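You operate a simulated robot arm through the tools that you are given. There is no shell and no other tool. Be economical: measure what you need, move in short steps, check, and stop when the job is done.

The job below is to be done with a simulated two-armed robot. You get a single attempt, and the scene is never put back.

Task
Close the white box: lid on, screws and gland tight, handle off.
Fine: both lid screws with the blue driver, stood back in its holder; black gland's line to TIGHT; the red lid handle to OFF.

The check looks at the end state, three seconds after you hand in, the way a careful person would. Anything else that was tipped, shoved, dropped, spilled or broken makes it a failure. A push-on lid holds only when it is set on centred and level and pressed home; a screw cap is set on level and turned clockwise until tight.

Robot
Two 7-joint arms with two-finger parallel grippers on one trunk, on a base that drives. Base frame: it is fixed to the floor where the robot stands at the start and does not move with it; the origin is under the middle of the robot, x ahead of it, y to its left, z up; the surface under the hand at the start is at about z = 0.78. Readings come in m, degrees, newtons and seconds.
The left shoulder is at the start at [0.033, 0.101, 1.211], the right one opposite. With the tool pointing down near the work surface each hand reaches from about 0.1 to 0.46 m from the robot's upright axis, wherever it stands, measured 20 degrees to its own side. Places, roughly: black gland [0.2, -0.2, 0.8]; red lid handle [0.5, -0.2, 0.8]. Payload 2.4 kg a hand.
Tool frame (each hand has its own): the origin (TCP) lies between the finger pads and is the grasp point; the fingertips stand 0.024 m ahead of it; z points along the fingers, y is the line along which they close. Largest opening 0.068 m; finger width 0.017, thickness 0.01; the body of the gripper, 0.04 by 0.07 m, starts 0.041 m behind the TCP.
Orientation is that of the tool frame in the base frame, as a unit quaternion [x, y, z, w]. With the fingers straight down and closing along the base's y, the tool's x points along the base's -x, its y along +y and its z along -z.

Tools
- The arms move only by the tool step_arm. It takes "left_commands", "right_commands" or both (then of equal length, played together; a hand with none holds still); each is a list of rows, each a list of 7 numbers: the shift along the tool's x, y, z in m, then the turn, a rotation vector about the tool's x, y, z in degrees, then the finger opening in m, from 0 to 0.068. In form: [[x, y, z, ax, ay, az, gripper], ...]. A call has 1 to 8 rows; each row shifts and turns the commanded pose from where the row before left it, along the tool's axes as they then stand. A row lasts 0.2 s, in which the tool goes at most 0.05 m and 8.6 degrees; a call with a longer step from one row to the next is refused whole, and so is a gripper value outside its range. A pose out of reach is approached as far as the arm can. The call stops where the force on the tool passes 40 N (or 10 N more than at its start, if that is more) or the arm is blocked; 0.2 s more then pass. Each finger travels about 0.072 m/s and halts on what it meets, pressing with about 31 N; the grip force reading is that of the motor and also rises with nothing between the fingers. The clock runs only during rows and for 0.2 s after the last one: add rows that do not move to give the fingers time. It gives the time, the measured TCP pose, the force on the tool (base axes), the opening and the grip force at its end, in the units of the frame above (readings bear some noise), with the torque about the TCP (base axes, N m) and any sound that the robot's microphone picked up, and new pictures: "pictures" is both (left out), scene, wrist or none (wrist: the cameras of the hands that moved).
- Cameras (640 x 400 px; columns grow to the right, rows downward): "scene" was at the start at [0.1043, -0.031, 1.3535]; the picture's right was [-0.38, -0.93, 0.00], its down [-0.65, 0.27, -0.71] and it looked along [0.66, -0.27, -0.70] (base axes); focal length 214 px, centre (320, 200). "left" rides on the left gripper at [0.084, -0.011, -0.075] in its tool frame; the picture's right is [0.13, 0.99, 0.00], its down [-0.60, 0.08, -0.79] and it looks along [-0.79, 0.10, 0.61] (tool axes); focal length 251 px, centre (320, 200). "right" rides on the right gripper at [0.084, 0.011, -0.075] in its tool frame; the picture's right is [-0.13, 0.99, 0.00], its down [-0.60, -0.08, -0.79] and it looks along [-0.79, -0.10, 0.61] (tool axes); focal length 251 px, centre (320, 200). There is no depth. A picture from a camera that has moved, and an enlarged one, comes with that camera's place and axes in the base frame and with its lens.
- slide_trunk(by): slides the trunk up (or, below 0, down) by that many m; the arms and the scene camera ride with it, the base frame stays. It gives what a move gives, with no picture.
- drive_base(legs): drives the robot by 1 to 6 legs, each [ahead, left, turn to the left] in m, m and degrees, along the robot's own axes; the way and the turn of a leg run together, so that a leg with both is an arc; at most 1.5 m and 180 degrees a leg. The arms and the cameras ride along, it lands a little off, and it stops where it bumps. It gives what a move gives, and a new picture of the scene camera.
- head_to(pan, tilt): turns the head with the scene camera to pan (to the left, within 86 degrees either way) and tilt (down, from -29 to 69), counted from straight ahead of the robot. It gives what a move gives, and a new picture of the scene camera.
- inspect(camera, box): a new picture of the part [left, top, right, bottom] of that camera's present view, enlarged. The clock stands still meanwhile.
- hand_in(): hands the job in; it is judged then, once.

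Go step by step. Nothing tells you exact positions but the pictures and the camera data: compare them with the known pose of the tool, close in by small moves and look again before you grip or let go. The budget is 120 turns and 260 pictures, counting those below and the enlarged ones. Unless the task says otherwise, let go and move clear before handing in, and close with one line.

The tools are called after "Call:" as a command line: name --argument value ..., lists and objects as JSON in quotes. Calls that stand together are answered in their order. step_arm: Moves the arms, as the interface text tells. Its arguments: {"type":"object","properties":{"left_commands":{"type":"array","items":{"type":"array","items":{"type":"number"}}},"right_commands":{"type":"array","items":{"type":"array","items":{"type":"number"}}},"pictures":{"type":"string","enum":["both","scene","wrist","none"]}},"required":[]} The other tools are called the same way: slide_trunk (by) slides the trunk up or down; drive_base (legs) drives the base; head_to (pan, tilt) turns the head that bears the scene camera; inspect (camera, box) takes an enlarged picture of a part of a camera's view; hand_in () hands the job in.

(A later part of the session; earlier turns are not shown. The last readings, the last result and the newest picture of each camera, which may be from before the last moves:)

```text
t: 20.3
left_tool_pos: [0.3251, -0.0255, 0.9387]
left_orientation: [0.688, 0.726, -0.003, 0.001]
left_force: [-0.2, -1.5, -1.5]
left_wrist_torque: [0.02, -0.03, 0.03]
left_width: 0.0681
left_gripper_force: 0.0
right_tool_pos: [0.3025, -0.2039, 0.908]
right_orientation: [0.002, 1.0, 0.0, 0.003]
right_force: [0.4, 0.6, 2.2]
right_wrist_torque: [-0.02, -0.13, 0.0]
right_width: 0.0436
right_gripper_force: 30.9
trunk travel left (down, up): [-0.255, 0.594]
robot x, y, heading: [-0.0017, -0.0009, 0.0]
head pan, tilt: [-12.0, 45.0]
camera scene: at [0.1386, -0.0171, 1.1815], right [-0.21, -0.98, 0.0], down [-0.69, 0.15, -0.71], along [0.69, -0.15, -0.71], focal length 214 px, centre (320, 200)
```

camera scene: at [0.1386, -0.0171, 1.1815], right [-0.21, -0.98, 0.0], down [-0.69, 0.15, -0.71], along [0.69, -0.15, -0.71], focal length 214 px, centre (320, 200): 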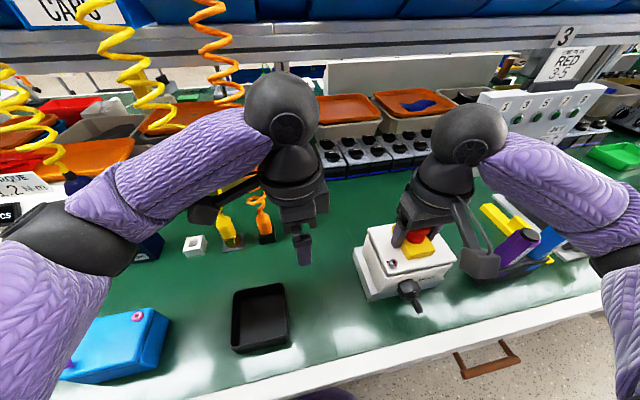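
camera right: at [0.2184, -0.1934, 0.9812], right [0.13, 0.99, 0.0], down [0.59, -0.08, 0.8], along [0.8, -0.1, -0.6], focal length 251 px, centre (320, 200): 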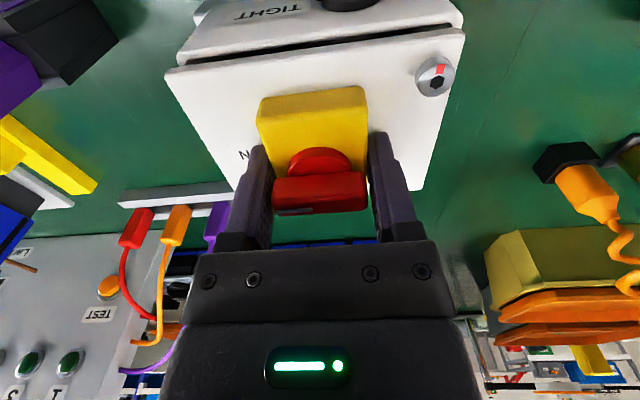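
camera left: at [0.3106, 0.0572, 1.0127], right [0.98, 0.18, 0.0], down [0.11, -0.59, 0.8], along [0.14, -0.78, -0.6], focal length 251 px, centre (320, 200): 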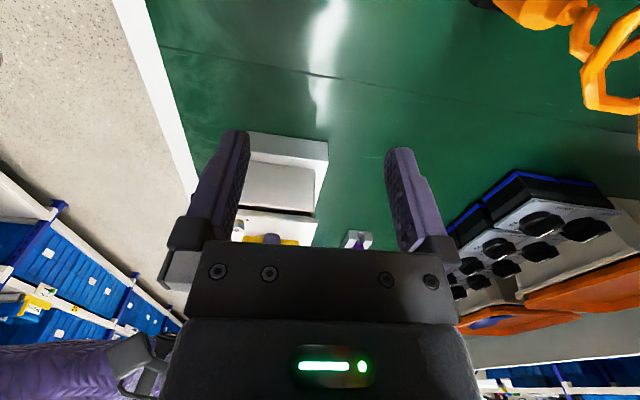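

Call:
inspect --camera "scene" --box '[170, 140, 340, 290]'

Call:
inspect --camera "scene" --box '[345, 200, 465, 320]'

```text
2.67 times, centred on (255, 215) of scene
camera zoom: at [0.1386, -0.0171, 1.1815], right [-0.21, -0.98, 0.0], down [-0.69, 0.15, -0.71], along [0.69, -0.15, -0.71], focal length 572 px, centre (493, 160)
```

zoom: 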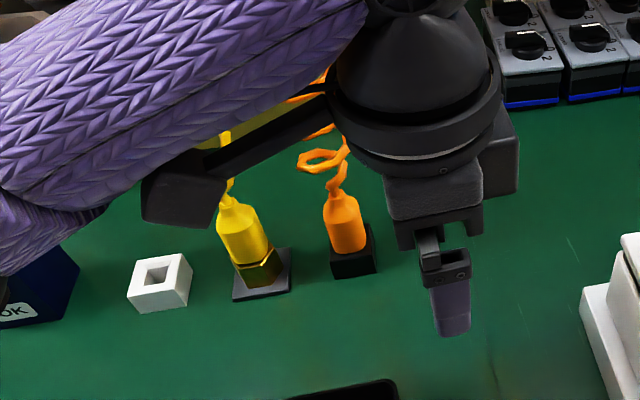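

```text
3.33 times, centred on (405, 260) of scene
camera zoom: at [0.1386, -0.0171, 1.1815], right [-0.21, -0.98, 0.0], down [-0.69, 0.15, -0.71], along [0.69, -0.15, -0.71], focal length 715 px, centre (37, 0)
```

zoom: 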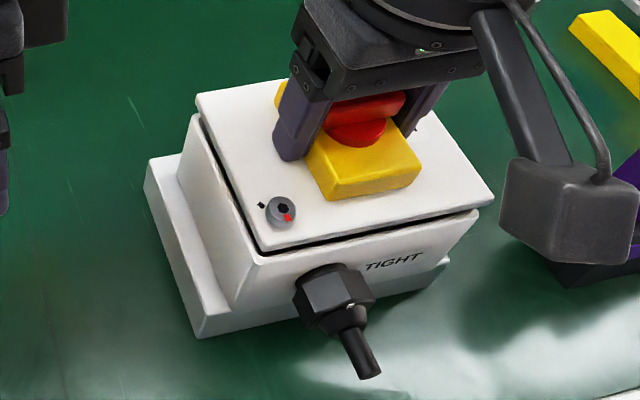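

The left camera arm brushed the yellow hose by its plug; the plugs look upright. I retract the left hand back towards the robot and up, turning slightly so that its camera sees the box's front-left seam.

Call:
step_arm --left_commands '[[0, -0.02, -0.005, 0, 0, 0, 0.068], [0, -0.03, -0.01, 0, 0, 0, 0.068], [0, -0.03, 0, 0, 0, -8, 0.068], [0, -0.01, 0, 0, 0, -8, 0.068], [0, 0, 0, 0, 0, -8, 0.068], [0, 0, 0, 0, 0, 0, 0.068]]' --pictures "both"

Call:
inspect --camera "left" --box '[220, 40, 420, 200]'

```text
t: 21.7
left_tool_pos: [0.2352, -0.0314, 0.9526]
left_orientation: [0.522, 0.853, -0.003, 0.001]
left_force: [-0.1, -0.4, 0.2]
left_wrist_torque: [0.01, -0.01, -0.01]
left_width: 0.0682
left_gripper_force: 0.2
right_tool_pos: [0.3027, -0.2047, 0.9083]
right_orientation: [0.001, 1.0, 0.0, 0.002]
right_force: [0.2, 0.0, 2.4]
right_wrist_torque: [-0.04, -0.12, -0.03]
right_width: 0.0431
right_gripper_force: 31.4
trunk travel left (down, up): [-0.255, 0.594]
robot x, y, heading: [-0.0007, -0.0026, 0.1]
head pan, tilt: [-12.0, 45.0]
camera scene: at [0.1385, -0.0171, 1.1816], right [-0.21, -0.98, 0.0], down [-0.69, 0.15, -0.71], along [0.69, -0.15, -0.71], focal length 214 px, centre (320, 200)
camera left: at [0.1877, 0.037, 1.0282], right [0.82, 0.57, -0.01], down [0.35, -0.5, 0.8], along [0.45, -0.66, -0.61], focal length 251 px, centre (320, 200)
```

scene: 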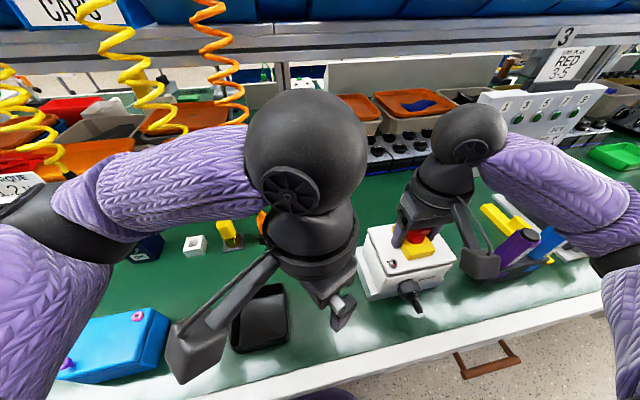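
left: 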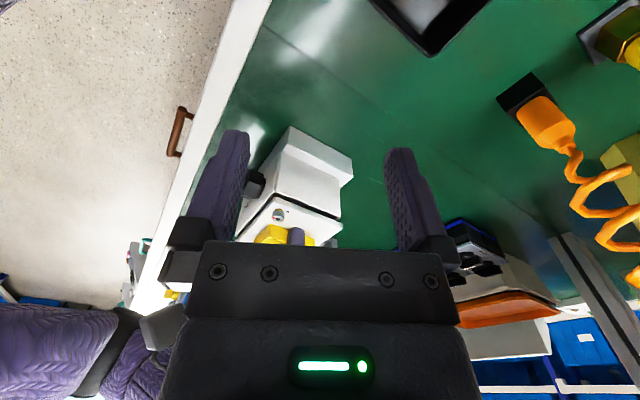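

```text
2.50 times, centred on (320, 120) of left
camera zoom: at [0.1877, 0.037, 1.0282], right [0.82, 0.57, -0.01], down [0.35, -0.5, 0.8], along [0.45, -0.66, -0.61], focal length 629 px, centre (320, 400)
```

zoom: 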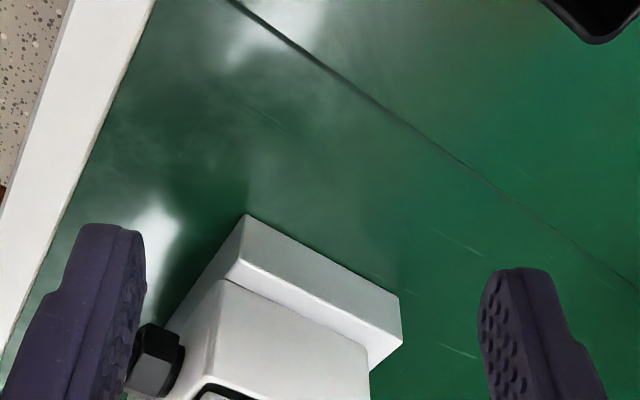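

Call:
inspect --camera "left" --box '[235, 150, 375, 250]'

```text
4.00 times, centred on (305, 200) of left
camera zoom: at [0.1877, 0.037, 1.0282], right [0.82, 0.57, -0.01], down [0.35, -0.5, 0.8], along [0.45, -0.66, -0.61], focal length 1006 px, centre (380, 200)
```

zoom: 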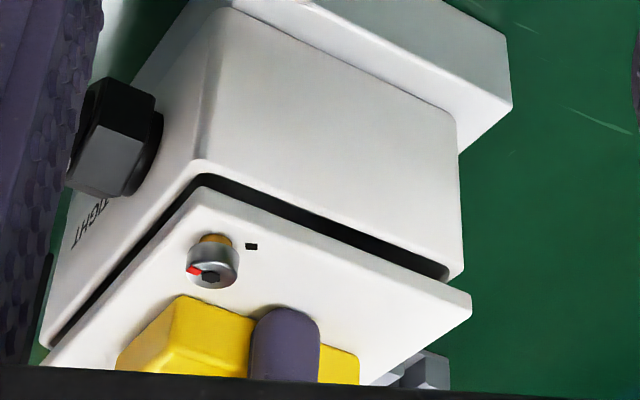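

The left camera shows the seam clearly. Light-contact torques point to the lip catching at the back and slightly on the right, so I shift 1.5 mm back and 1 mm left and lower again.

Call:
step_arm --right_commands '[[0, 0, -0.002, 0, 0.2, 0, 0.02], [0.0015, 0.001, 0, 0, 0, 0, 0.02], [0, 0, 0.002, 0, 0, 0, 0.02], [0, 0, 0.001, 0, 0, 0, 0.02], [0, 0, 0.001, 0, 0, 0, 0.02], [0, 0, 0, 0, 0, 0, 0.02]]' --pictures "none"

Call:
inspect --camera "left" --box '[235, 150, 375, 250]'

```text
t: 23.1
left_tool_pos: [0.2344, -0.0321, 0.9536]
left_orientation: [0.522, 0.853, -0.004, 0.001]
left_force: [-0.3, 0.3, -0.1]
left_wrist_torque: [-0.02, 0.0, -0.02]
left_width: 0.0681
left_gripper_force: 0.0
right_tool_pos: [0.3013, -0.2025, 0.9064]
right_orientation: [0.002, 1.0, 0.0, 0.0]
right_force: [0.0, 1.0, -0.3]
right_wrist_torque: [0.04, -0.03, 0.01]
right_width: 0.0433
right_gripper_force: 30.7
trunk travel left (down, up): [-0.255, 0.594]
robot x, y, heading: [-0.0016, -0.001, 0.1]
head pan, tilt: [-12.0, 45.0]
```

```text
4.00 times, centred on (305, 200) of left
camera zoom: at [0.1881, 0.0371, 1.0281], right [0.82, 0.57, -0.01], down [0.35, -0.5, 0.8], along [0.45, -0.66, -0.61], focal length 1006 px, centre (380, 200)
```

zoom: 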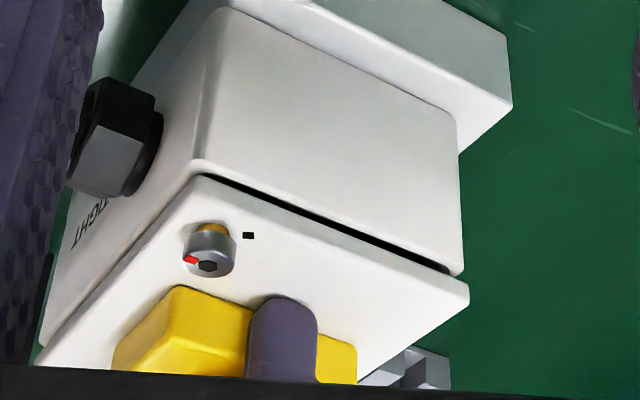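

No contact force now and the gap is smaller. I continue lowering in small steps.

Call:
step_arm --right_commands '[[0, 0, 0.001, 0, 0, 0, 0.02], [0, 0, 0.001, 0, 0, 0, 0.02], [0, 0, 0.001, 0, 0, 0, 0.02], [0, 0, 0, 0, 0, 0, 0.02]]' --pictures "none"

Call:
inspect --camera "left" --box '[235, 150, 375, 250]'

Call:
inspect --camera "scene" --box '[345, 200, 465, 320]'

```text
t: 24.1
left_tool_pos: [0.2343, -0.0317, 0.9536]
left_orientation: [0.523, 0.853, -0.004, 0.002]
left_force: [-0.9, 0.4, -0.2]
left_wrist_torque: [-0.01, -0.01, -0.03]
left_width: 0.0679
left_gripper_force: 0.0
right_tool_pos: [0.3008, -0.2031, 0.904]
right_orientation: [0.001, 1.0, 0.0, 0.001]
right_force: [1.1, -2.2, 23.5]
right_wrist_torque: [0.02, 1.02, 0.11]
right_width: 0.0433
right_gripper_force: 31.1
trunk travel left (down, up): [-0.255, 0.594]
robot x, y, heading: [0.0008, 0.0006, 0.1]
head pan, tilt: [-12.0, 45.0]
```

```text
4.00 times, centred on (305, 200) of left
camera zoom: at [0.1873, 0.0373, 1.0285], right [0.82, 0.57, -0.01], down [0.35, -0.5, 0.8], along [0.45, -0.66, -0.6], focal length 1006 px, centre (380, 200)
```

zoom: 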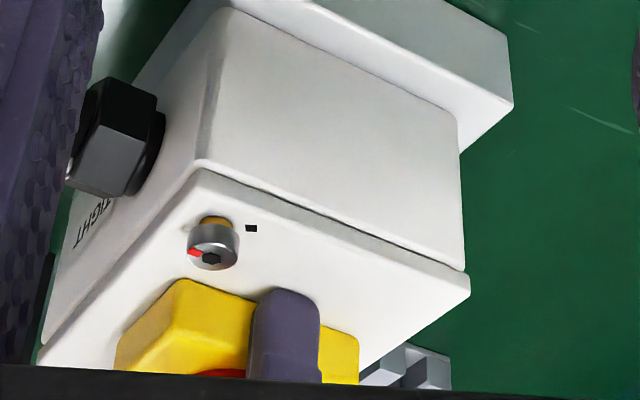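

```text
3.33 times, centred on (405, 260) of scene
camera zoom: at [0.1378, -0.0168, 1.1819], right [-0.21, -0.98, 0.0], down [-0.69, 0.15, -0.71], along [0.69, -0.15, -0.71], focal length 715 px, centre (37, 0)
```

zoom: 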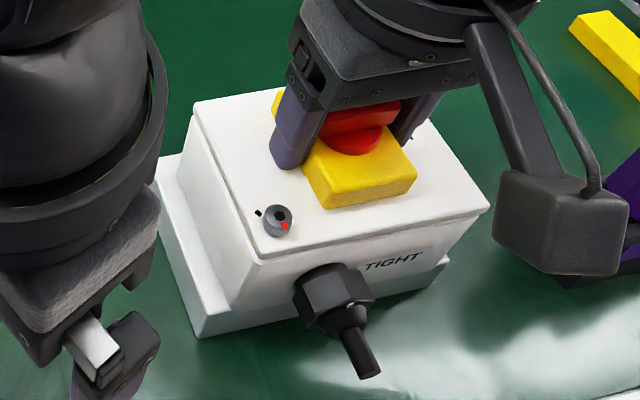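

Almost seated: the front seam is closed, with a hair of gap at the back. I press slightly at the back.

Call:
step_arm --right_commands '[[-0.0005, 0, 0.0005, 0, 0.4, 0, 0.02], [0, 0, 0.001, 0, 0.2, 0, 0.02], [0, 0, 0.0005, 0, 0, 0, 0.02]]' --pictures "none"

Call:
inspect --camera "left" --box '[235, 150, 375, 250]'

```text
t: 24.8
left_tool_pos: [0.2336, -0.0313, 0.9542]
left_orientation: [0.522, 0.853, -0.003, 0.003]
left_force: [-0.2, -0.2, 0.5]
left_wrist_torque: [0.0, -0.01, -0.02]
left_width: 0.068
left_gripper_force: 0.0
right_tool_pos: [0.3018, -0.2028, 0.9041]
right_orientation: [0.002, 1.0, 0.0, -0.002]
right_force: [-5.4, 0.9, 22.6]
right_wrist_torque: [0.08, 0.67, 0.16]
right_width: 0.0433
right_gripper_force: 31.5
trunk travel left (down, up): [-0.255, 0.594]
robot x, y, heading: [-0.001, -0.0011, 0.1]
head pan, tilt: [-12.0, 45.0]
stopped in row 3 (right hand): the force on the tool passed its limit at 42 N (the readings are from after the stop); the commanded pose is now the measured one
```

```text
4.00 times, centred on (305, 200) of left
camera zoom: at [0.1867, 0.0376, 1.0283], right [0.83, 0.56, 0.0], down [0.34, -0.5, 0.8], along [0.45, -0.66, -0.6], focal length 1006 px, centre (380, 200)
```

zoom: 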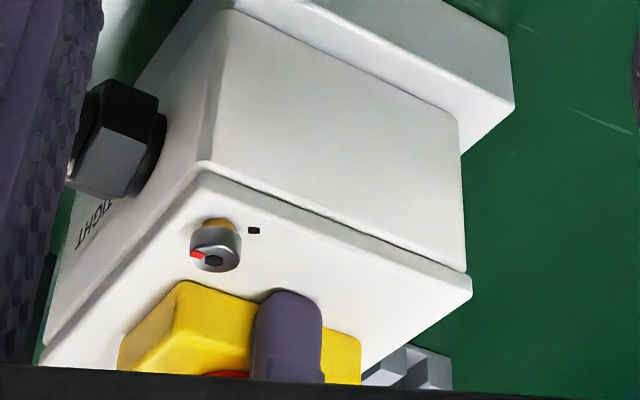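

The lid is seated flush. I release it and rise, then check the lid.

Call:
step_arm --right_commands '[[0, 0, -0.001, 0, 0.2, 0, 0.05], [0, 0, 0, 0, 0, 0, 0.062], [0, 0, 0, 0, 0, 0, 0.064], [0, 0, -0.02, 0, 0, 0, 0.064], [0, 0, -0.04, 0, 0, 0, 0.064], [0, 0, -0.04, 0, 0, 0, 0.064], [-0.02, -0.02, -0.03, 0, 0, 0, 0.064]]' --pictures "both"

Call:
inspect --camera "left" --box '[235, 150, 375, 250]'

Call:
inspect --camera "scene" --box '[345, 200, 545, 320]'

```text
t: 26.4
left_tool_pos: [0.2351, -0.0334, 0.954]
left_orientation: [0.522, 0.853, -0.004, 0.001]
left_force: [-0.1, -0.2, 0.1]
left_wrist_torque: [0.03, 0.0, 0.0]
left_width: 0.0679
left_gripper_force: 0.0
right_tool_pos: [0.3235, -0.2248, 1.0324]
right_orientation: [0.003, 1.0, 0.0, -0.007]
right_force: [0.9, 0.1, 0.2]
right_wrist_torque: [-0.01, 0.01, -0.01]
right_width: 0.0638
right_gripper_force: 0.1
trunk travel left (down, up): [-0.255, 0.594]
robot x, y, heading: [0.0014, -0.0012, -0.0]
head pan, tilt: [-12.0, 45.0]
camera scene: at [0.1387, -0.0171, 1.1815], right [-0.21, -0.98, 0.0], down [-0.69, 0.15, -0.71], along [0.69, -0.15, -0.71], focal length 214 px, centre (320, 200)
camera right: at [0.2409, -0.2128, 1.1084], right [0.13, 0.99, 0.0], down [0.61, -0.08, 0.79], along [0.78, -0.11, -0.62], focal length 251 px, centre (320, 200)
```

scene: 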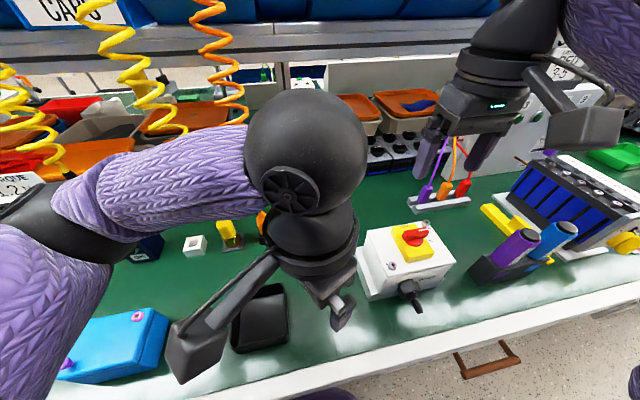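
right: 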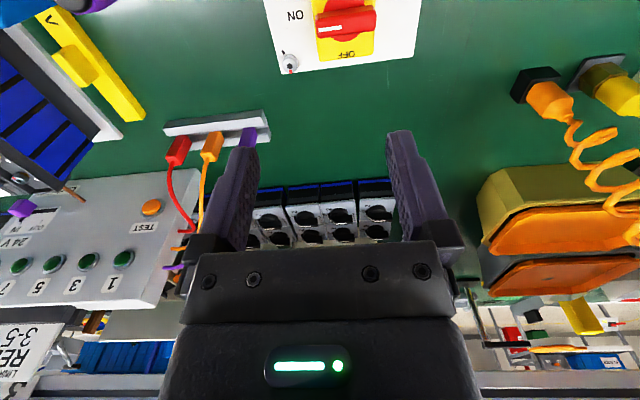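

```text
4.00 times, centred on (305, 200) of left
camera zoom: at [0.188, 0.037, 1.0281], right [0.82, 0.57, -0.01], down [0.35, -0.5, 0.8], along [0.45, -0.66, -0.61], focal length 1006 px, centre (380, 200)
```

zoom: 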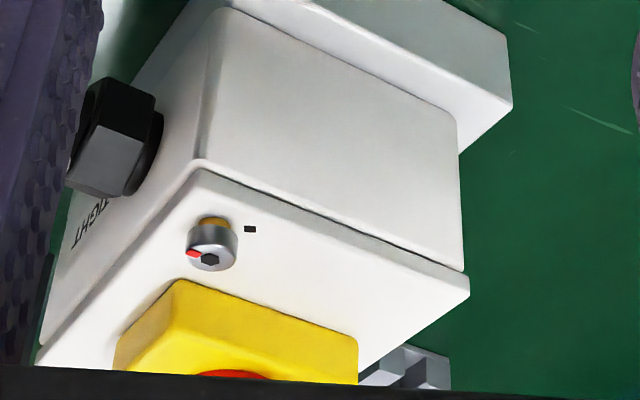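

```text
3.20 times, centred on (445, 260) of scene
camera zoom: at [0.1387, -0.0171, 1.1815], right [-0.21, -0.98, 0.0], down [-0.69, 0.15, -0.71], along [0.69, -0.15, -0.71], focal length 686 px, centre (-80, 8)
```

zoom: 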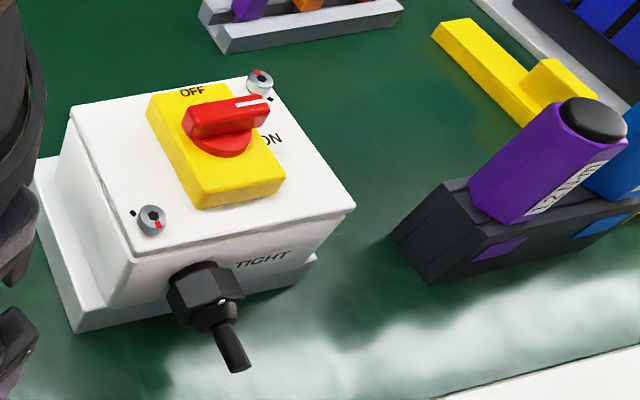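

The lid is on. Next I move the right hand toward the driver holder to view the blue driver.

Call:
step_arm --right_commands '[[0, -0.035, -0.005, 0, -0.4, 0, 0.064], [0.02, -0.035, -0.005, 0, -0.4, 0, 0.064], [0.025, -0.035, -0.005, 0, 0, 0, 0.064], [0.025, -0.035, -0.005, 0, 0, 0, 0.064], [0.025, -0.035, 0, 0, 0, 0, 0.064], [0.025, -0.02, 0, 0, 0, 0, 0.064]]' --pictures "wrist"

Call:
head_to --pan -45 --tilt 45

```text
t: 27.8
left_tool_pos: [0.2352, -0.0326, 0.9538]
left_orientation: [0.523, 0.852, -0.003, 0.001]
left_force: [0.4, 0.3, -0.2]
left_wrist_torque: [0.01, 0.01, 0.0]
left_width: 0.0679
left_gripper_force: 0.1
right_tool_pos: [0.2911, -0.4034, 1.0266]
right_orientation: [0.003, 1.0, 0.0, 0.002]
right_force: [1.9, 3.1, -1.2]
right_wrist_torque: [-0.25, 0.02, -0.28]
right_width: 0.0639
right_gripper_force: 0.0
right hand out of reach, approached as far as the arm can: row 3, 4, 5, 6
trunk travel left (down, up): [-0.255, 0.594]
robot x, y, heading: [-0.0001, 0.0029, -0.2]
head pan, tilt: [-12.0, 45.0]
camera right: at [0.2086, -0.3923, 1.0985], right [0.13, 0.99, 0.0], down [0.6, -0.08, 0.8], along [0.79, -0.11, -0.61], focal length 251 px, centre (320, 200)
```

right: 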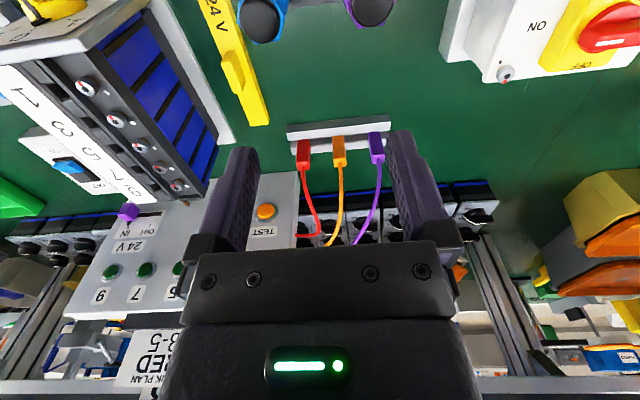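

```text
t: 28.8
left_tool_pos: [0.235, -0.0314, 0.9533]
left_orientation: [0.522, 0.853, -0.004, 0.001]
left_force: [-0.5, 0.3, 0.2]
left_wrist_torque: [-0.01, 0.04, 0.01]
left_width: 0.068
left_gripper_force: 0.0
right_tool_pos: [0.2922, -0.4017, 1.0266]
right_orientation: [0.002, 1.0, 0.001, 0.002]
right_force: [0.0, 0.2, -0.7]
right_wrist_torque: [0.02, 0.0, -0.02]
right_width: 0.0641
right_gripper_force: 0.1
trunk travel left (down, up): [-0.255, 0.594]
robot x, y, heading: [-0.0027, -0.0015, 0.0]
head pan, tilt: [-45.0, 45.0]
camera scene: at [0.1167, -0.0578, 1.1815], right [-0.71, -0.71, 0.0], down [-0.5, 0.5, -0.71], along [0.5, -0.5, -0.71], focal length 214 px, centre (320, 200)
```

scene: 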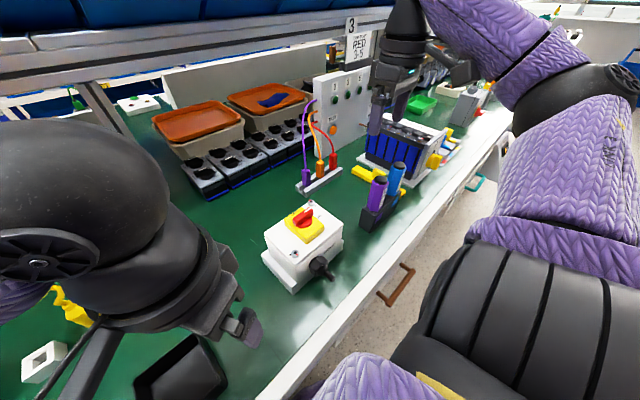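

The drivers lie at the edge of reach, so I'll raise the left hand and drive the base 0.15 m to the right.

Call:
step_arm --left_commands '[[0, 0, -0.04, 0, 0, 0, 0.068], [0, 0, -0.04, 0, 0, 0, 0.068], [0, 0, -0.04, 0, 0, 0, 0.068]]' --right_commands '[[0, 0.01, -0.02, 0, 0, 0, 0.064], [0, 0.01, -0.02, 0, 0, 0, 0.064], [0, 0, 0, 0, 0, 0, 0.064]]' --pictures "none"

Call:
drive_base --legs '[[0, -0.15, 0]]'

Call:
inspect --camera "scene" --box '[320, 120, 480, 260]'

```text
t: 29.6
left_tool_pos: [0.2347, -0.0316, 1.0743]
left_orientation: [0.523, 0.853, -0.003, 0.002]
left_force: [0.3, 0.1, 0.5]
left_wrist_torque: [-0.02, -0.02, 0.0]
left_width: 0.0681
left_gripper_force: 0.0
right_tool_pos: [0.3018, -0.3831, 1.0614]
right_orientation: [0.002, 1.0, 0.0, 0.002]
right_force: [-0.3, 0.0, 0.1]
right_wrist_torque: [0.0, 0.0, 0.02]
right_width: 0.0638
right_gripper_force: 0.1
right hand out of reach, approached as far as the arm can: row 1, 2
trunk travel left (down, up): [-0.255, 0.594]
robot x, y, heading: [0.0016, -0.0018, 0.0]
head pan, tilt: [-45.0, 45.0]
```

```text
t: 31.0
left_tool_pos: [0.2351, -0.1816, 1.0747]
left_orientation: [0.523, 0.852, -0.004, 0.0]
left_force: [-0.2, 0.1, 0.2]
left_wrist_torque: [0.0, 0.0, -0.02]
left_width: 0.0681
left_gripper_force: 0.0
right_tool_pos: [0.3022, -0.5336, 1.0608]
right_orientation: [0.003, 1.0, 0.0, 0.002]
right_force: [0.3, -0.2, -0.5]
right_wrist_torque: [0.0, 0.03, 0.0]
right_width: 0.064
right_gripper_force: 0.0
trunk travel left (down, up): [-0.255, 0.594]
robot x, y, heading: [-0.0016, -0.1508, 0.2]
head pan, tilt: [-45.0, 45.0]
camera scene: at [0.1165, -0.2088, 1.1815], right [-0.71, -0.71, 0.0], down [-0.5, 0.5, -0.71], along [0.5, -0.5, -0.71], focal length 214 px, centre (320, 200)
```

scene: 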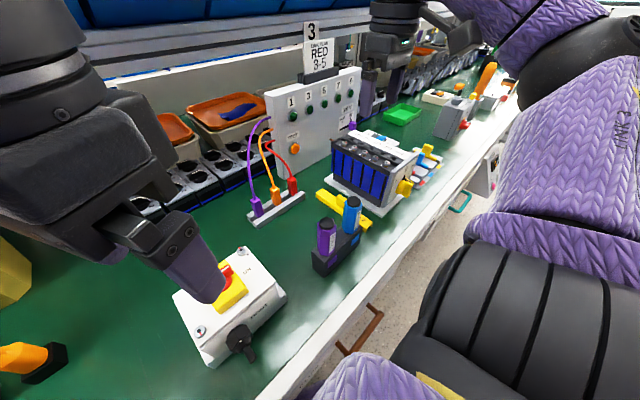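

```text
2.86 times, centred on (400, 190) of scene
camera zoom: at [0.1165, -0.2088, 1.1815], right [-0.71, -0.71, 0.0], down [-0.5, 0.5, -0.71], along [0.5, -0.5, -0.71], focal length 613 px, centre (91, 229)
```

zoom: 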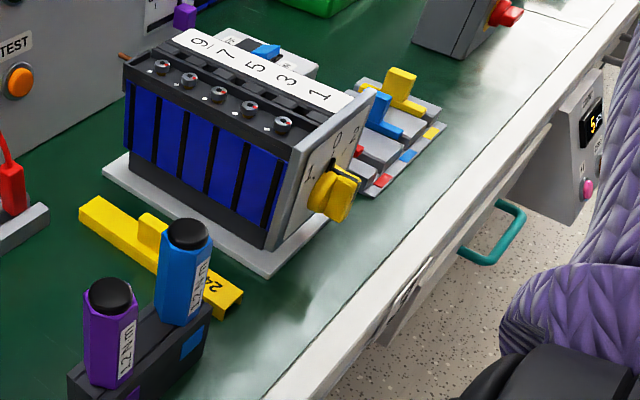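

The blue driver is at about [0.265, -0.446] with its cap top near z 0.905, and the purple one 0.07 beside it. I bring the right hand above the blue one and move the left hand out of the way.

Call:
step_arm --right_commands '[[0.0076, 0.018, 0.02, 0, -0.2, 0, 0.066], [0.0075, 0.0175, 0.02, 0, 0, 0, 0.066], [0.0075, 0.0175, 0.02, 0, 0, 0, 0.066], [0.0075, 0.0175, 0.01, 0, 0, 0, 0.066], [0.0075, 0.0175, 0.01, 0, 0, 0, 0.066]]' --left_commands '[[0.02, 0, 0, 0, 0, 0, 0.068], [0.03, 0, 0, 0, 0, 0, 0.068], [0.03, 0, 0, 0, 0, 0, 0.068], [0.03, 0, 0, 0, 0, 0, 0.068], [0.03, 0, 0, 0, 0, 0, 0.068]]' --pictures "both"

Call:
inspect --camera "scene" --box '[290, 170, 390, 280]'

Call:
inspect --camera "scene" --box '[160, 230, 300, 380]'

```text
t: 32.2
left_tool_pos: [0.1729, -0.0596, 1.0722]
left_orientation: [0.523, 0.852, -0.003, 0.002]
left_force: [0.2, -0.4, 0.1]
left_wrist_torque: [0.01, 0.0, 0.0]
left_width: 0.068
left_gripper_force: 0.1
right_tool_pos: [0.2659, -0.4452, 0.9814]
right_orientation: [0.003, 1.0, 0.0, 0.004]
right_force: [0.2, 0.6, -0.2]
right_wrist_torque: [0.02, 0.03, -0.01]
right_width: 0.066
right_gripper_force: 0.2
trunk travel left (down, up): [-0.255, 0.594]
robot x, y, heading: [0.0014, -0.1501, 0.0]
head pan, tilt: [-45.0, 45.0]
camera scene: at [0.1164, -0.2084, 1.1816], right [-0.71, -0.71, 0.0], down [-0.5, 0.5, -0.71], along [0.5, -0.5, -0.71], focal length 214 px, centre (320, 200)
camera right: at [0.1818, -0.4345, 1.055], right [0.14, 0.99, 0.0], down [0.6, -0.08, 0.8], along [0.79, -0.11, -0.6], focal length 251 px, centre (320, 200)
camera left: at [0.1247, 0.0101, 1.148], right [0.82, 0.57, -0.01], down [0.35, -0.5, 0.8], along [0.45, -0.66, -0.61], focal length 251 px, centre (320, 200)
```

scene: 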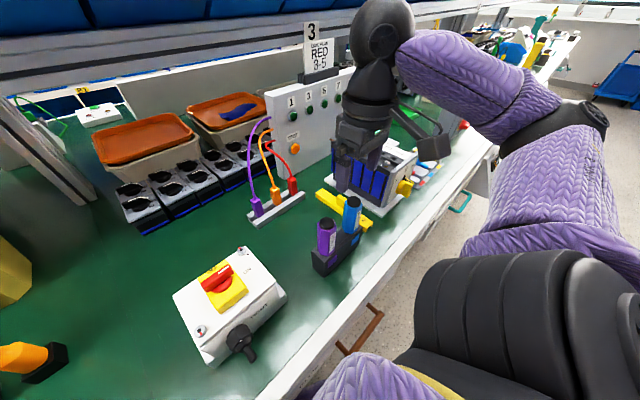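
right: 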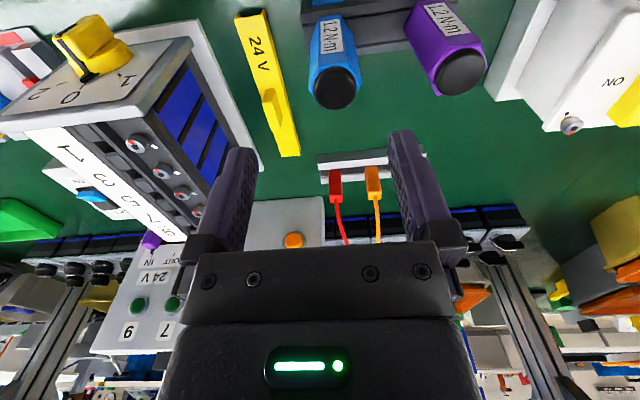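
left: 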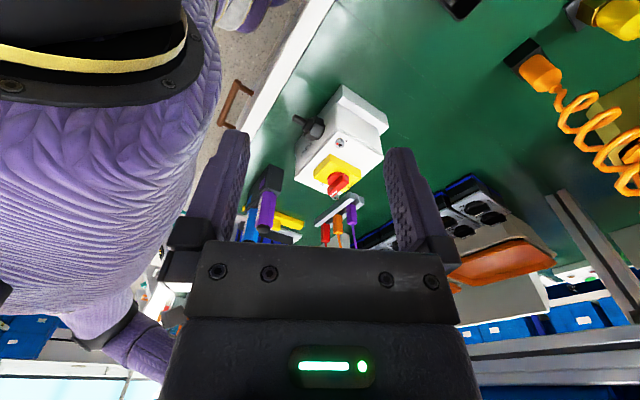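

```text
3.64 times, centred on (340, 225) of scene
camera zoom: at [0.1164, -0.2084, 1.1816], right [-0.71, -0.71, 0.0], down [-0.5, 0.5, -0.71], along [0.5, -0.5, -0.71], focal length 780 px, centre (247, 109)
```

zoom: 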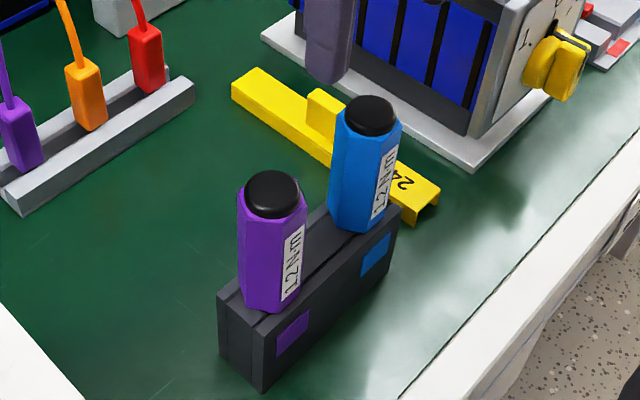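

```text
2.67 times, centred on (230, 305) of scene
camera zoom: at [0.1164, -0.2084, 1.1816], right [-0.71, -0.71, 0.0], down [-0.5, 0.5, -0.71], along [0.5, -0.5, -0.71], focal length 572 px, centre (560, -80)
```

zoom: 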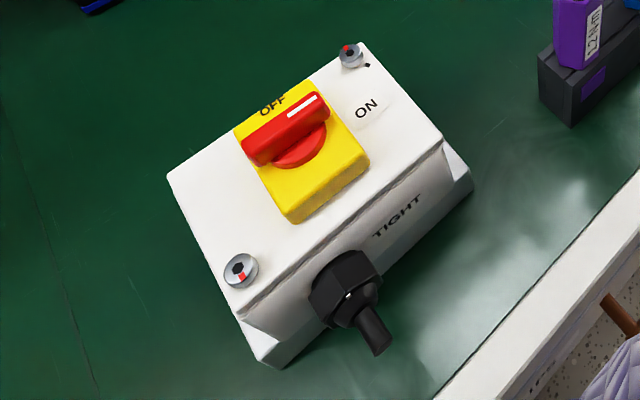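

I refine: the cap's centre is about [0.2605, -0.437] with its top near z 0.913. I align over it, level the tool and come lower for another look.

Call:
step_arm --right_commands '[[0.005, 0.008, 0.01, 0, 0.45, -0.35, 0.067], [0, 0, 0.015, 0, 0, 0, 0.067], [0, 0, 0.01, 0, 0, 0, 0.067], [0, 0, 0, 0, 0, 0, 0.067]]' --pictures "wrist"

Call:
inspect --camera "scene" --box '[290, 130, 410, 280]'

```text
t: 33.2
left_tool_pos: [0.1719, -0.0584, 1.0735]
left_orientation: [0.523, 0.852, -0.005, 0.001]
left_force: [-0.7, 0.0, -0.1]
left_wrist_torque: [0.02, 0.02, -0.02]
left_width: 0.0682
left_gripper_force: 0.1
right_tool_pos: [0.2589, -0.4371, 0.9453]
right_orientation: [0.0, 1.0, -0.001, 0.001]
right_force: [-0.3, -0.2, 0.0]
right_wrist_torque: [0.02, -0.03, 0.0]
right_width: 0.0669
right_gripper_force: 0.0
trunk travel left (down, up): [-0.255, 0.594]
robot x, y, heading: [0.0, -0.1507, 0.1]
head pan, tilt: [-45.0, 45.0]
camera right: at [0.1761, -0.427, 1.0199], right [0.13, 0.99, 0.0], down [0.6, -0.08, 0.79], along [0.79, -0.1, -0.61], focal length 251 px, centre (320, 200)
```

right: 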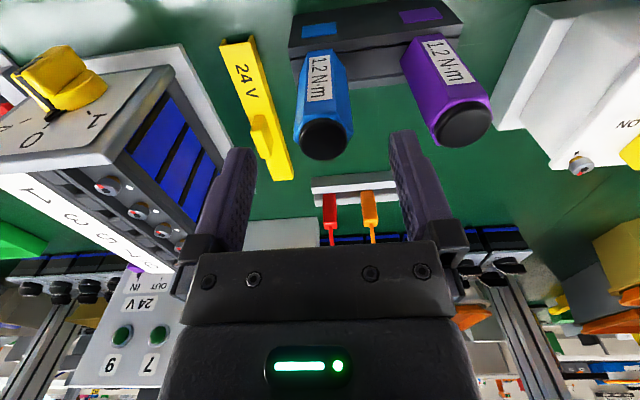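

```text
2.67 times, centred on (350, 205) of scene
camera zoom: at [0.1165, -0.2085, 1.1816], right [-0.71, -0.71, 0.0], down [-0.5, 0.5, -0.71], along [0.5, -0.5, -0.71], focal length 572 px, centre (240, 187)
```

zoom: 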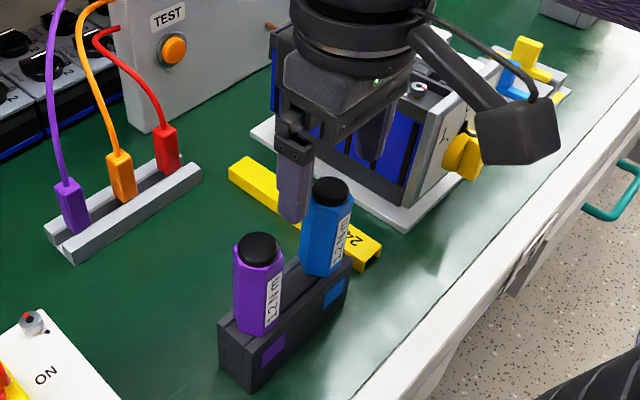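

Cap centre refined to about [0.2585, -0.4355], top z about 0.917. I lower around the handle, stopping with the palm just above the cap.

Call:
step_arm --right_commands '[[0, 0.0015, 0.015, 0, 0, 0, 0.067], [0, 0, 0.015, 0, 0, 0, 0.067], [0, 0, 0.015, 0, 0, 0, 0.067], [0, 0, 0.012, 0, 0, 0, 0.067], [0, 0, 0, 0, 0, 0, 0.067]]' --pictures "wrist"

Call:
inspect --camera "scene" --box '[290, 130, 410, 280]'

```text
t: 34.4
left_tool_pos: [0.1724, -0.058, 1.0739]
left_orientation: [0.522, 0.853, -0.004, 0.001]
left_force: [-0.2, 0.3, 0.3]
left_wrist_torque: [0.01, 0.04, -0.02]
left_width: 0.0681
left_gripper_force: 0.2
right_tool_pos: [0.261, -0.4358, 0.8877]
right_orientation: [-0.001, 1.0, -0.001, 0.001]
right_force: [-1.9, -0.4, -0.4]
right_wrist_torque: [0.0, 0.01, -0.02]
right_width: 0.067
right_gripper_force: 0.0
trunk travel left (down, up): [-0.255, 0.594]
robot x, y, heading: [-0.0048, -0.1496, -0.4]
head pan, tilt: [-45.0, 45.0]
camera right: at [0.1765, -0.4259, 0.9623], right [0.13, 0.99, 0.0], down [0.6, -0.08, 0.79], along [0.79, -0.1, -0.61], focal length 251 px, centre (320, 200)
```

right: 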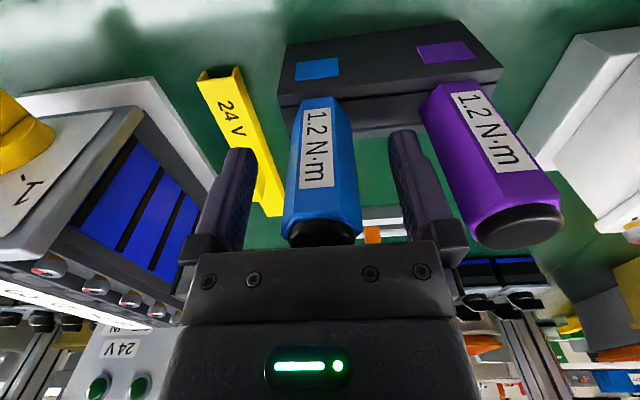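

```text
2.67 times, centred on (350, 205) of scene
camera zoom: at [0.1165, -0.2085, 1.1816], right [-0.71, -0.71, 0.0], down [-0.5, 0.5, -0.71], along [0.5, -0.5, -0.71], focal length 572 px, centre (240, 187)
```

zoom: 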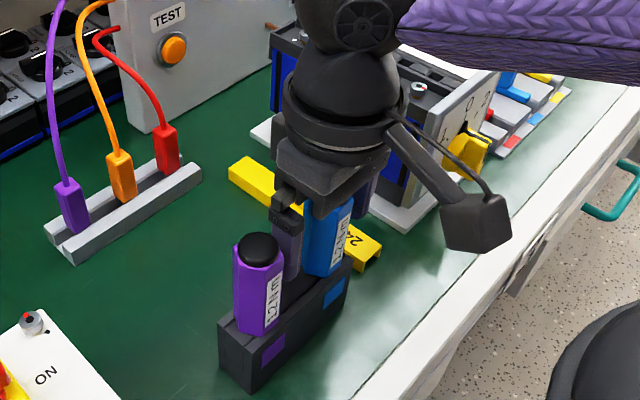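

The hex handle's flats face ±x, so gripping along y would be on corners. I rise, turn the hand 90° counter-clockwise (leaving clockwise range for screwing), and check.

Call:
step_arm --right_commands '[[0, 0, -0.03, 0, 0, 0, 0.067], [0, 0, -0.03, 0, 0, -8.2, 0.067], [0, 0, 0, 0, 0, -8.2, 0.067], [0, 0, 0, 0, 0, -8.2, 0.067], [0, 0, 0, 0, 0, -8.2, 0.067], [0, 0, 0, 0, 0, -8.2, 0.067], [0, 0, 0, 0, 0, -8.2, 0.067], [0, 0, 0, 0, 0, -8.2, 0.067]]' --pictures "none"

Call:
step_arm --right_commands '[[0, 0, 0, 0, 0, -8.2, 0.067], [0, 0, 0, 0, 0, -8.2, 0.067], [0, 0, 0, 0, 0, -8.2, 0.067], [0, 0, 0, 0, 0, -8.0, 0.067], [0, 0, 0, 0, 0, 0, 0.067]]' --pictures "both"

```text
t: 36.2
left_tool_pos: [0.1731, -0.0586, 1.0744]
left_orientation: [0.522, 0.853, -0.004, 0.0]
left_force: [-0.5, 0.7, -0.1]
left_wrist_torque: [-0.03, -0.02, -0.04]
left_width: 0.0679
left_gripper_force: 0.1
right_tool_pos: [0.2603, -0.4352, 0.9482]
right_orientation: [-0.482, 0.876, 0.0, -0.001]
right_force: [0.1, -0.2, 0.7]
right_wrist_torque: [0.02, -0.01, -0.02]
right_width: 0.0668
right_gripper_force: 0.1
trunk travel left (down, up): [-0.255, 0.594]
robot x, y, heading: [0.0027, -0.1515, 0.2]
head pan, tilt: [-45.0, 45.0]
```

```text
t: 37.4
left_tool_pos: [0.1717, -0.0592, 1.0726]
left_orientation: [0.522, 0.853, -0.003, 0.001]
left_force: [0.8, -0.1, 0.5]
left_wrist_torque: [0.05, 0.02, 0.01]
left_width: 0.0679
left_gripper_force: 0.1
right_tool_pos: [0.261, -0.4359, 0.9478]
right_orientation: [0.708, -0.706, -0.001, 0.001]
right_force: [0.1, 0.2, 0.2]
right_wrist_torque: [-0.03, 0.02, -0.03]
right_width: 0.0671
right_gripper_force: 0.1
trunk travel left (down, up): [-0.255, 0.594]
robot x, y, heading: [0.0006, -0.1531, -0.2]
head pan, tilt: [-45.0, 45.0]
camera scene: at [0.1165, -0.2085, 1.1816], right [-0.71, -0.71, 0.0], down [-0.5, 0.5, -0.71], along [0.5, -0.5, -0.71], focal length 214 px, centre (320, 200)
camera right: at [0.2505, -0.5203, 1.0224], right [-0.99, 0.13, 0.0], down [0.08, 0.6, 0.79], along [0.1, 0.79, -0.61], focal length 251 px, centre (320, 200)
```

scene: 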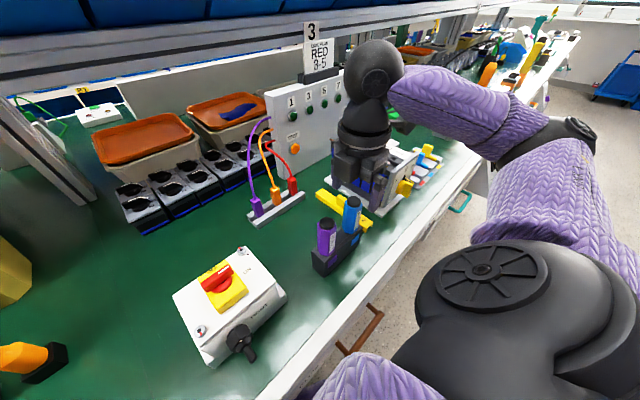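
right: 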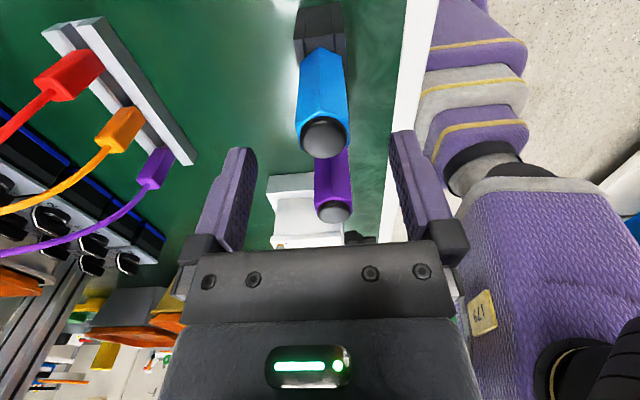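

Aligned within about 2 mm. I lower around the handle and close on the flats.

Call:
step_arm --right_commands '[[0.0007, 0.0015, 0.02, 0, 0, 0, 0.067], [0, 0, 0.02, 0, 0, 0, 0.067], [0, 0, 0.02, 0, 0, 0, 0.067], [0, 0, 0, 0, 0, 0, 0.05], [0, 0, 0, 0, 0, 0, 0.035], [0, 0, 0, 0, 0, 0, 0.02], [0, 0, 0, 0, 0, 0, 0.01], [0, 0, 0, 0, 0, 0, 0.01]]' --pictures "wrist"

Call:
inspect --camera "scene" --box '[290, 130, 410, 280]'

```text
t: 39.2
left_tool_pos: [0.1731, -0.0592, 1.0734]
left_orientation: [0.522, 0.853, -0.004, 0.001]
left_force: [-0.1, 0.5, 0.6]
left_wrist_torque: [-0.04, -0.02, 0.0]
left_width: 0.068
left_gripper_force: 0.1
right_tool_pos: [0.2587, -0.4356, 0.8891]
right_orientation: [-0.707, 0.707, 0.0, 0.0]
right_force: [0.0, 0.0, -0.5]
right_wrist_torque: [-0.02, 0.03, 0.0]
right_width: 0.027
right_gripper_force: 31.2
trunk travel left (down, up): [-0.255, 0.594]
robot x, y, heading: [-0.0025, -0.1511, -0.1]
head pan, tilt: [-45.0, 45.0]
camera right: at [0.2488, -0.5208, 0.9636], right [-0.99, 0.13, 0.0], down [0.08, 0.6, 0.79], along [0.1, 0.79, -0.61], focal length 251 px, centre (320, 200)
```

right: 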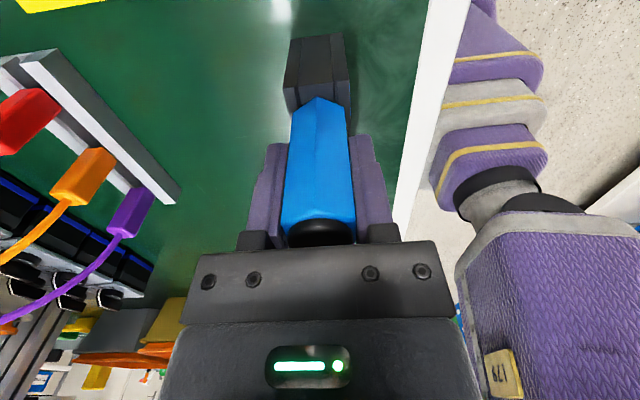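

```text
2.67 times, centred on (350, 205) of scene
camera zoom: at [0.1165, -0.2085, 1.1815], right [-0.71, -0.71, 0.0], down [-0.5, 0.5, -0.71], along [0.5, -0.5, -0.71], focal length 572 px, centre (240, 187)
```

zoom: 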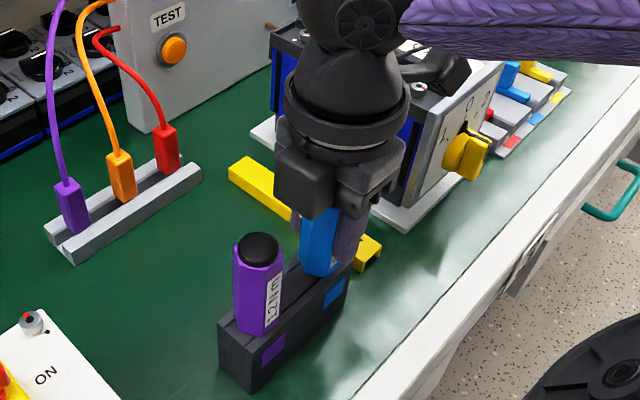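

Gripped cleanly on the flats (0.027), holder pose recorded as [0.2587, -0.4356, 0.889]. I lift the driver straight out.

Call:
step_arm --right_commands '[[0, 0, -0.015, 0, 0, 0, 0.01], [0, 0, -0.02, 0, 0, 0, 0.01], [0, 0, -0.025, 0, 0, 0, 0.01], [0, 0, -0.025, 0, 0, 0, 0.01], [0, 0, -0.025, 0, 0, 0, 0.01], [0, 0, -0.02, 0, 0, 0, 0.01]]' --pictures "both"

Call:
inspect --camera "scene" --box '[290, 90, 410, 260]'

```text
t: 40.6
left_tool_pos: [0.1713, -0.0587, 1.0728]
left_orientation: [0.522, 0.853, -0.004, 0.002]
left_force: [-0.8, -0.5, 0.3]
left_wrist_torque: [0.0, -0.01, 0.01]
left_width: 0.0679
left_gripper_force: 0.1
right_tool_pos: [0.2586, -0.4342, 1.0045]
right_orientation: [0.707, -0.707, -0.002, 0.002]
right_force: [-0.2, 0.5, -0.4]
right_wrist_torque: [-0.04, -0.03, -0.02]
right_width: 0.0274
right_gripper_force: 31.0
right hand out of reach, approached as far as the arm can: row 5
trunk travel left (down, up): [-0.255, 0.594]
robot x, y, heading: [0.0006, -0.152, -0.2]
head pan, tilt: [-45.0, 45.0]
camera scene: at [0.1158, -0.2081, 1.1817], right [-0.71, -0.71, 0.0], down [-0.5, 0.5, -0.71], along [0.5, -0.5, -0.71], focal length 214 px, centre (320, 200)
camera right: at [0.2479, -0.5196, 1.0788], right [-0.99, 0.13, 0.01], down [0.08, 0.6, 0.79], along [0.1, 0.79, -0.61], focal length 251 px, centre (320, 200)
```

scene: 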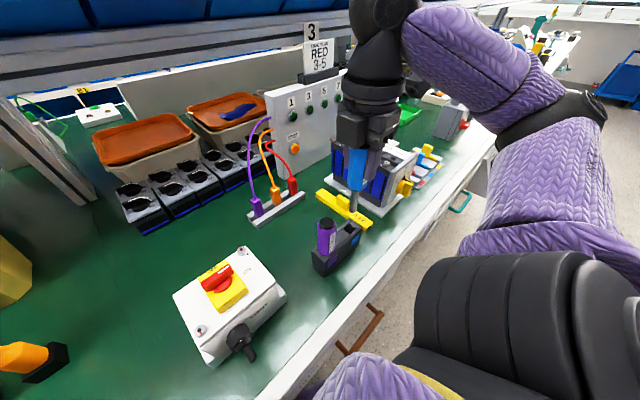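
right: 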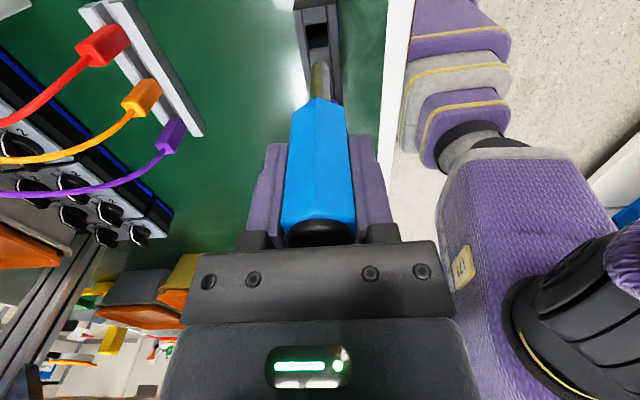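

```text
2.35 times, centred on (350, 175) of scene
camera zoom: at [0.1158, -0.2081, 1.1817], right [-0.71, -0.71, 0.0], down [-0.5, 0.5, -0.71], along [0.5, -0.5, -0.71], focal length 505 px, centre (249, 259)
```

zoom: 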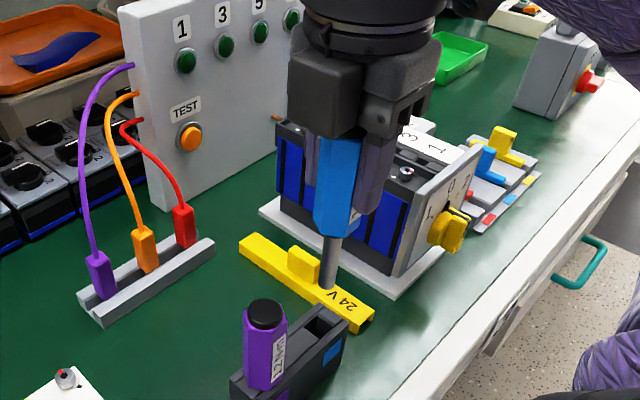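

The driver is out, its bit about 0.115 below the TCP. I raise the trunk 6 cm for clearance and carry the driver to above the far-right lid screw, near [0.333, -0.249].

Call:
slide_trunk --by 0.06

Call:
step_arm --right_commands '[[-0.026, -0.0105, 0, 0, 0, 0, 0.01], [-0.026, -0.0105, 0, 0, 0, 0, 0.01], [-0.026, -0.0105, 0, 0, 0, 0, 0.01], [-0.026, -0.0105, 0, 0, 0, 0, 0.01], [-0.026, -0.0105, 0, 0, 0, 0, 0.01], [-0.026, -0.0105, 0, 0, 0, 0, 0.01], [-0.027, -0.011, 0, 0, 0, 0, 0.01], [0, 0, 0, 0, 0, 0, 0.01]]' --pictures "both"

```text
t: 41.6
left_tool_pos: [0.1712, -0.0575, 1.1338]
left_orientation: [0.523, 0.852, -0.003, 0.001]
left_force: [0.1, -0.3, -0.1]
left_wrist_torque: [-0.01, 0.02, 0.01]
left_width: 0.0684
left_gripper_force: 0.0
right_tool_pos: [0.2605, -0.4351, 1.064]
right_orientation: [0.707, -0.707, -0.002, 0.001]
right_force: [-0.4, -0.5, -1.7]
right_wrist_torque: [-0.02, -0.01, 0.01]
right_width: 0.0275
right_gripper_force: 31.2
trunk travel left (down, up): [-0.315, 0.534]
robot x, y, heading: [-0.0002, -0.1496, -0.0]
head pan, tilt: [-45.0, 45.0]
```

```text
t: 43.0
left_tool_pos: [0.1717, -0.058, 1.1335]
left_orientation: [0.522, 0.853, -0.004, 0.001]
left_force: [-0.3, -0.3, -0.1]
left_wrist_torque: [-0.04, 0.0, 0.0]
left_width: 0.068
left_gripper_force: 0.1
right_tool_pos: [0.3203, -0.2876, 1.0657]
right_orientation: [0.711, -0.704, -0.002, -0.003]
right_force: [3.3, 5.7, -8.4]
right_wrist_torque: [0.33, 0.06, 0.23]
right_width: 0.0272
right_gripper_force: 30.9
trunk travel left (down, up): [-0.315, 0.534]
robot x, y, heading: [-0.0009, -0.1493, -0.1]
head pan, tilt: [-45.0, 45.0]
stopped in row 6 (right hand): the force on the tool passed its limit at 50 N (the readings are from after the stop); the commanded pose is now the measured one
camera scene: at [0.1036, -0.2087, 1.2423], right [-0.71, -0.71, 0.0], down [-0.5, 0.5, -0.71], along [0.5, -0.5, -0.71], focal length 214 px, centre (320, 200)
camera right: at [0.3105, -0.3722, 1.1399], right [-0.99, 0.12, 0.0], down [0.07, 0.6, 0.8], along [0.1, 0.79, -0.6], focal length 251 px, centre (320, 200)
```

scene: 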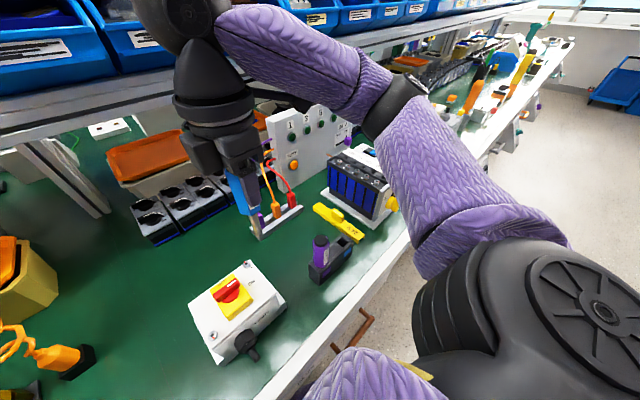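
right: 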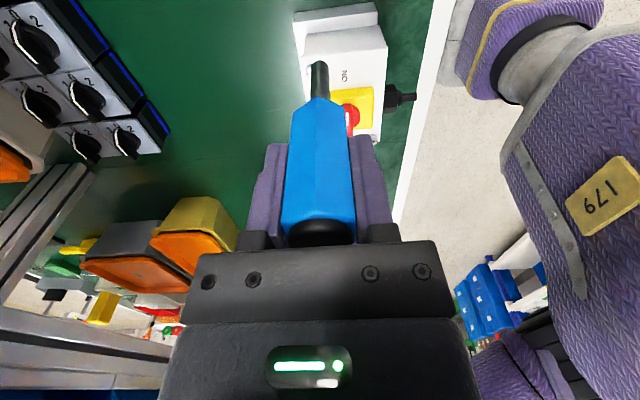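

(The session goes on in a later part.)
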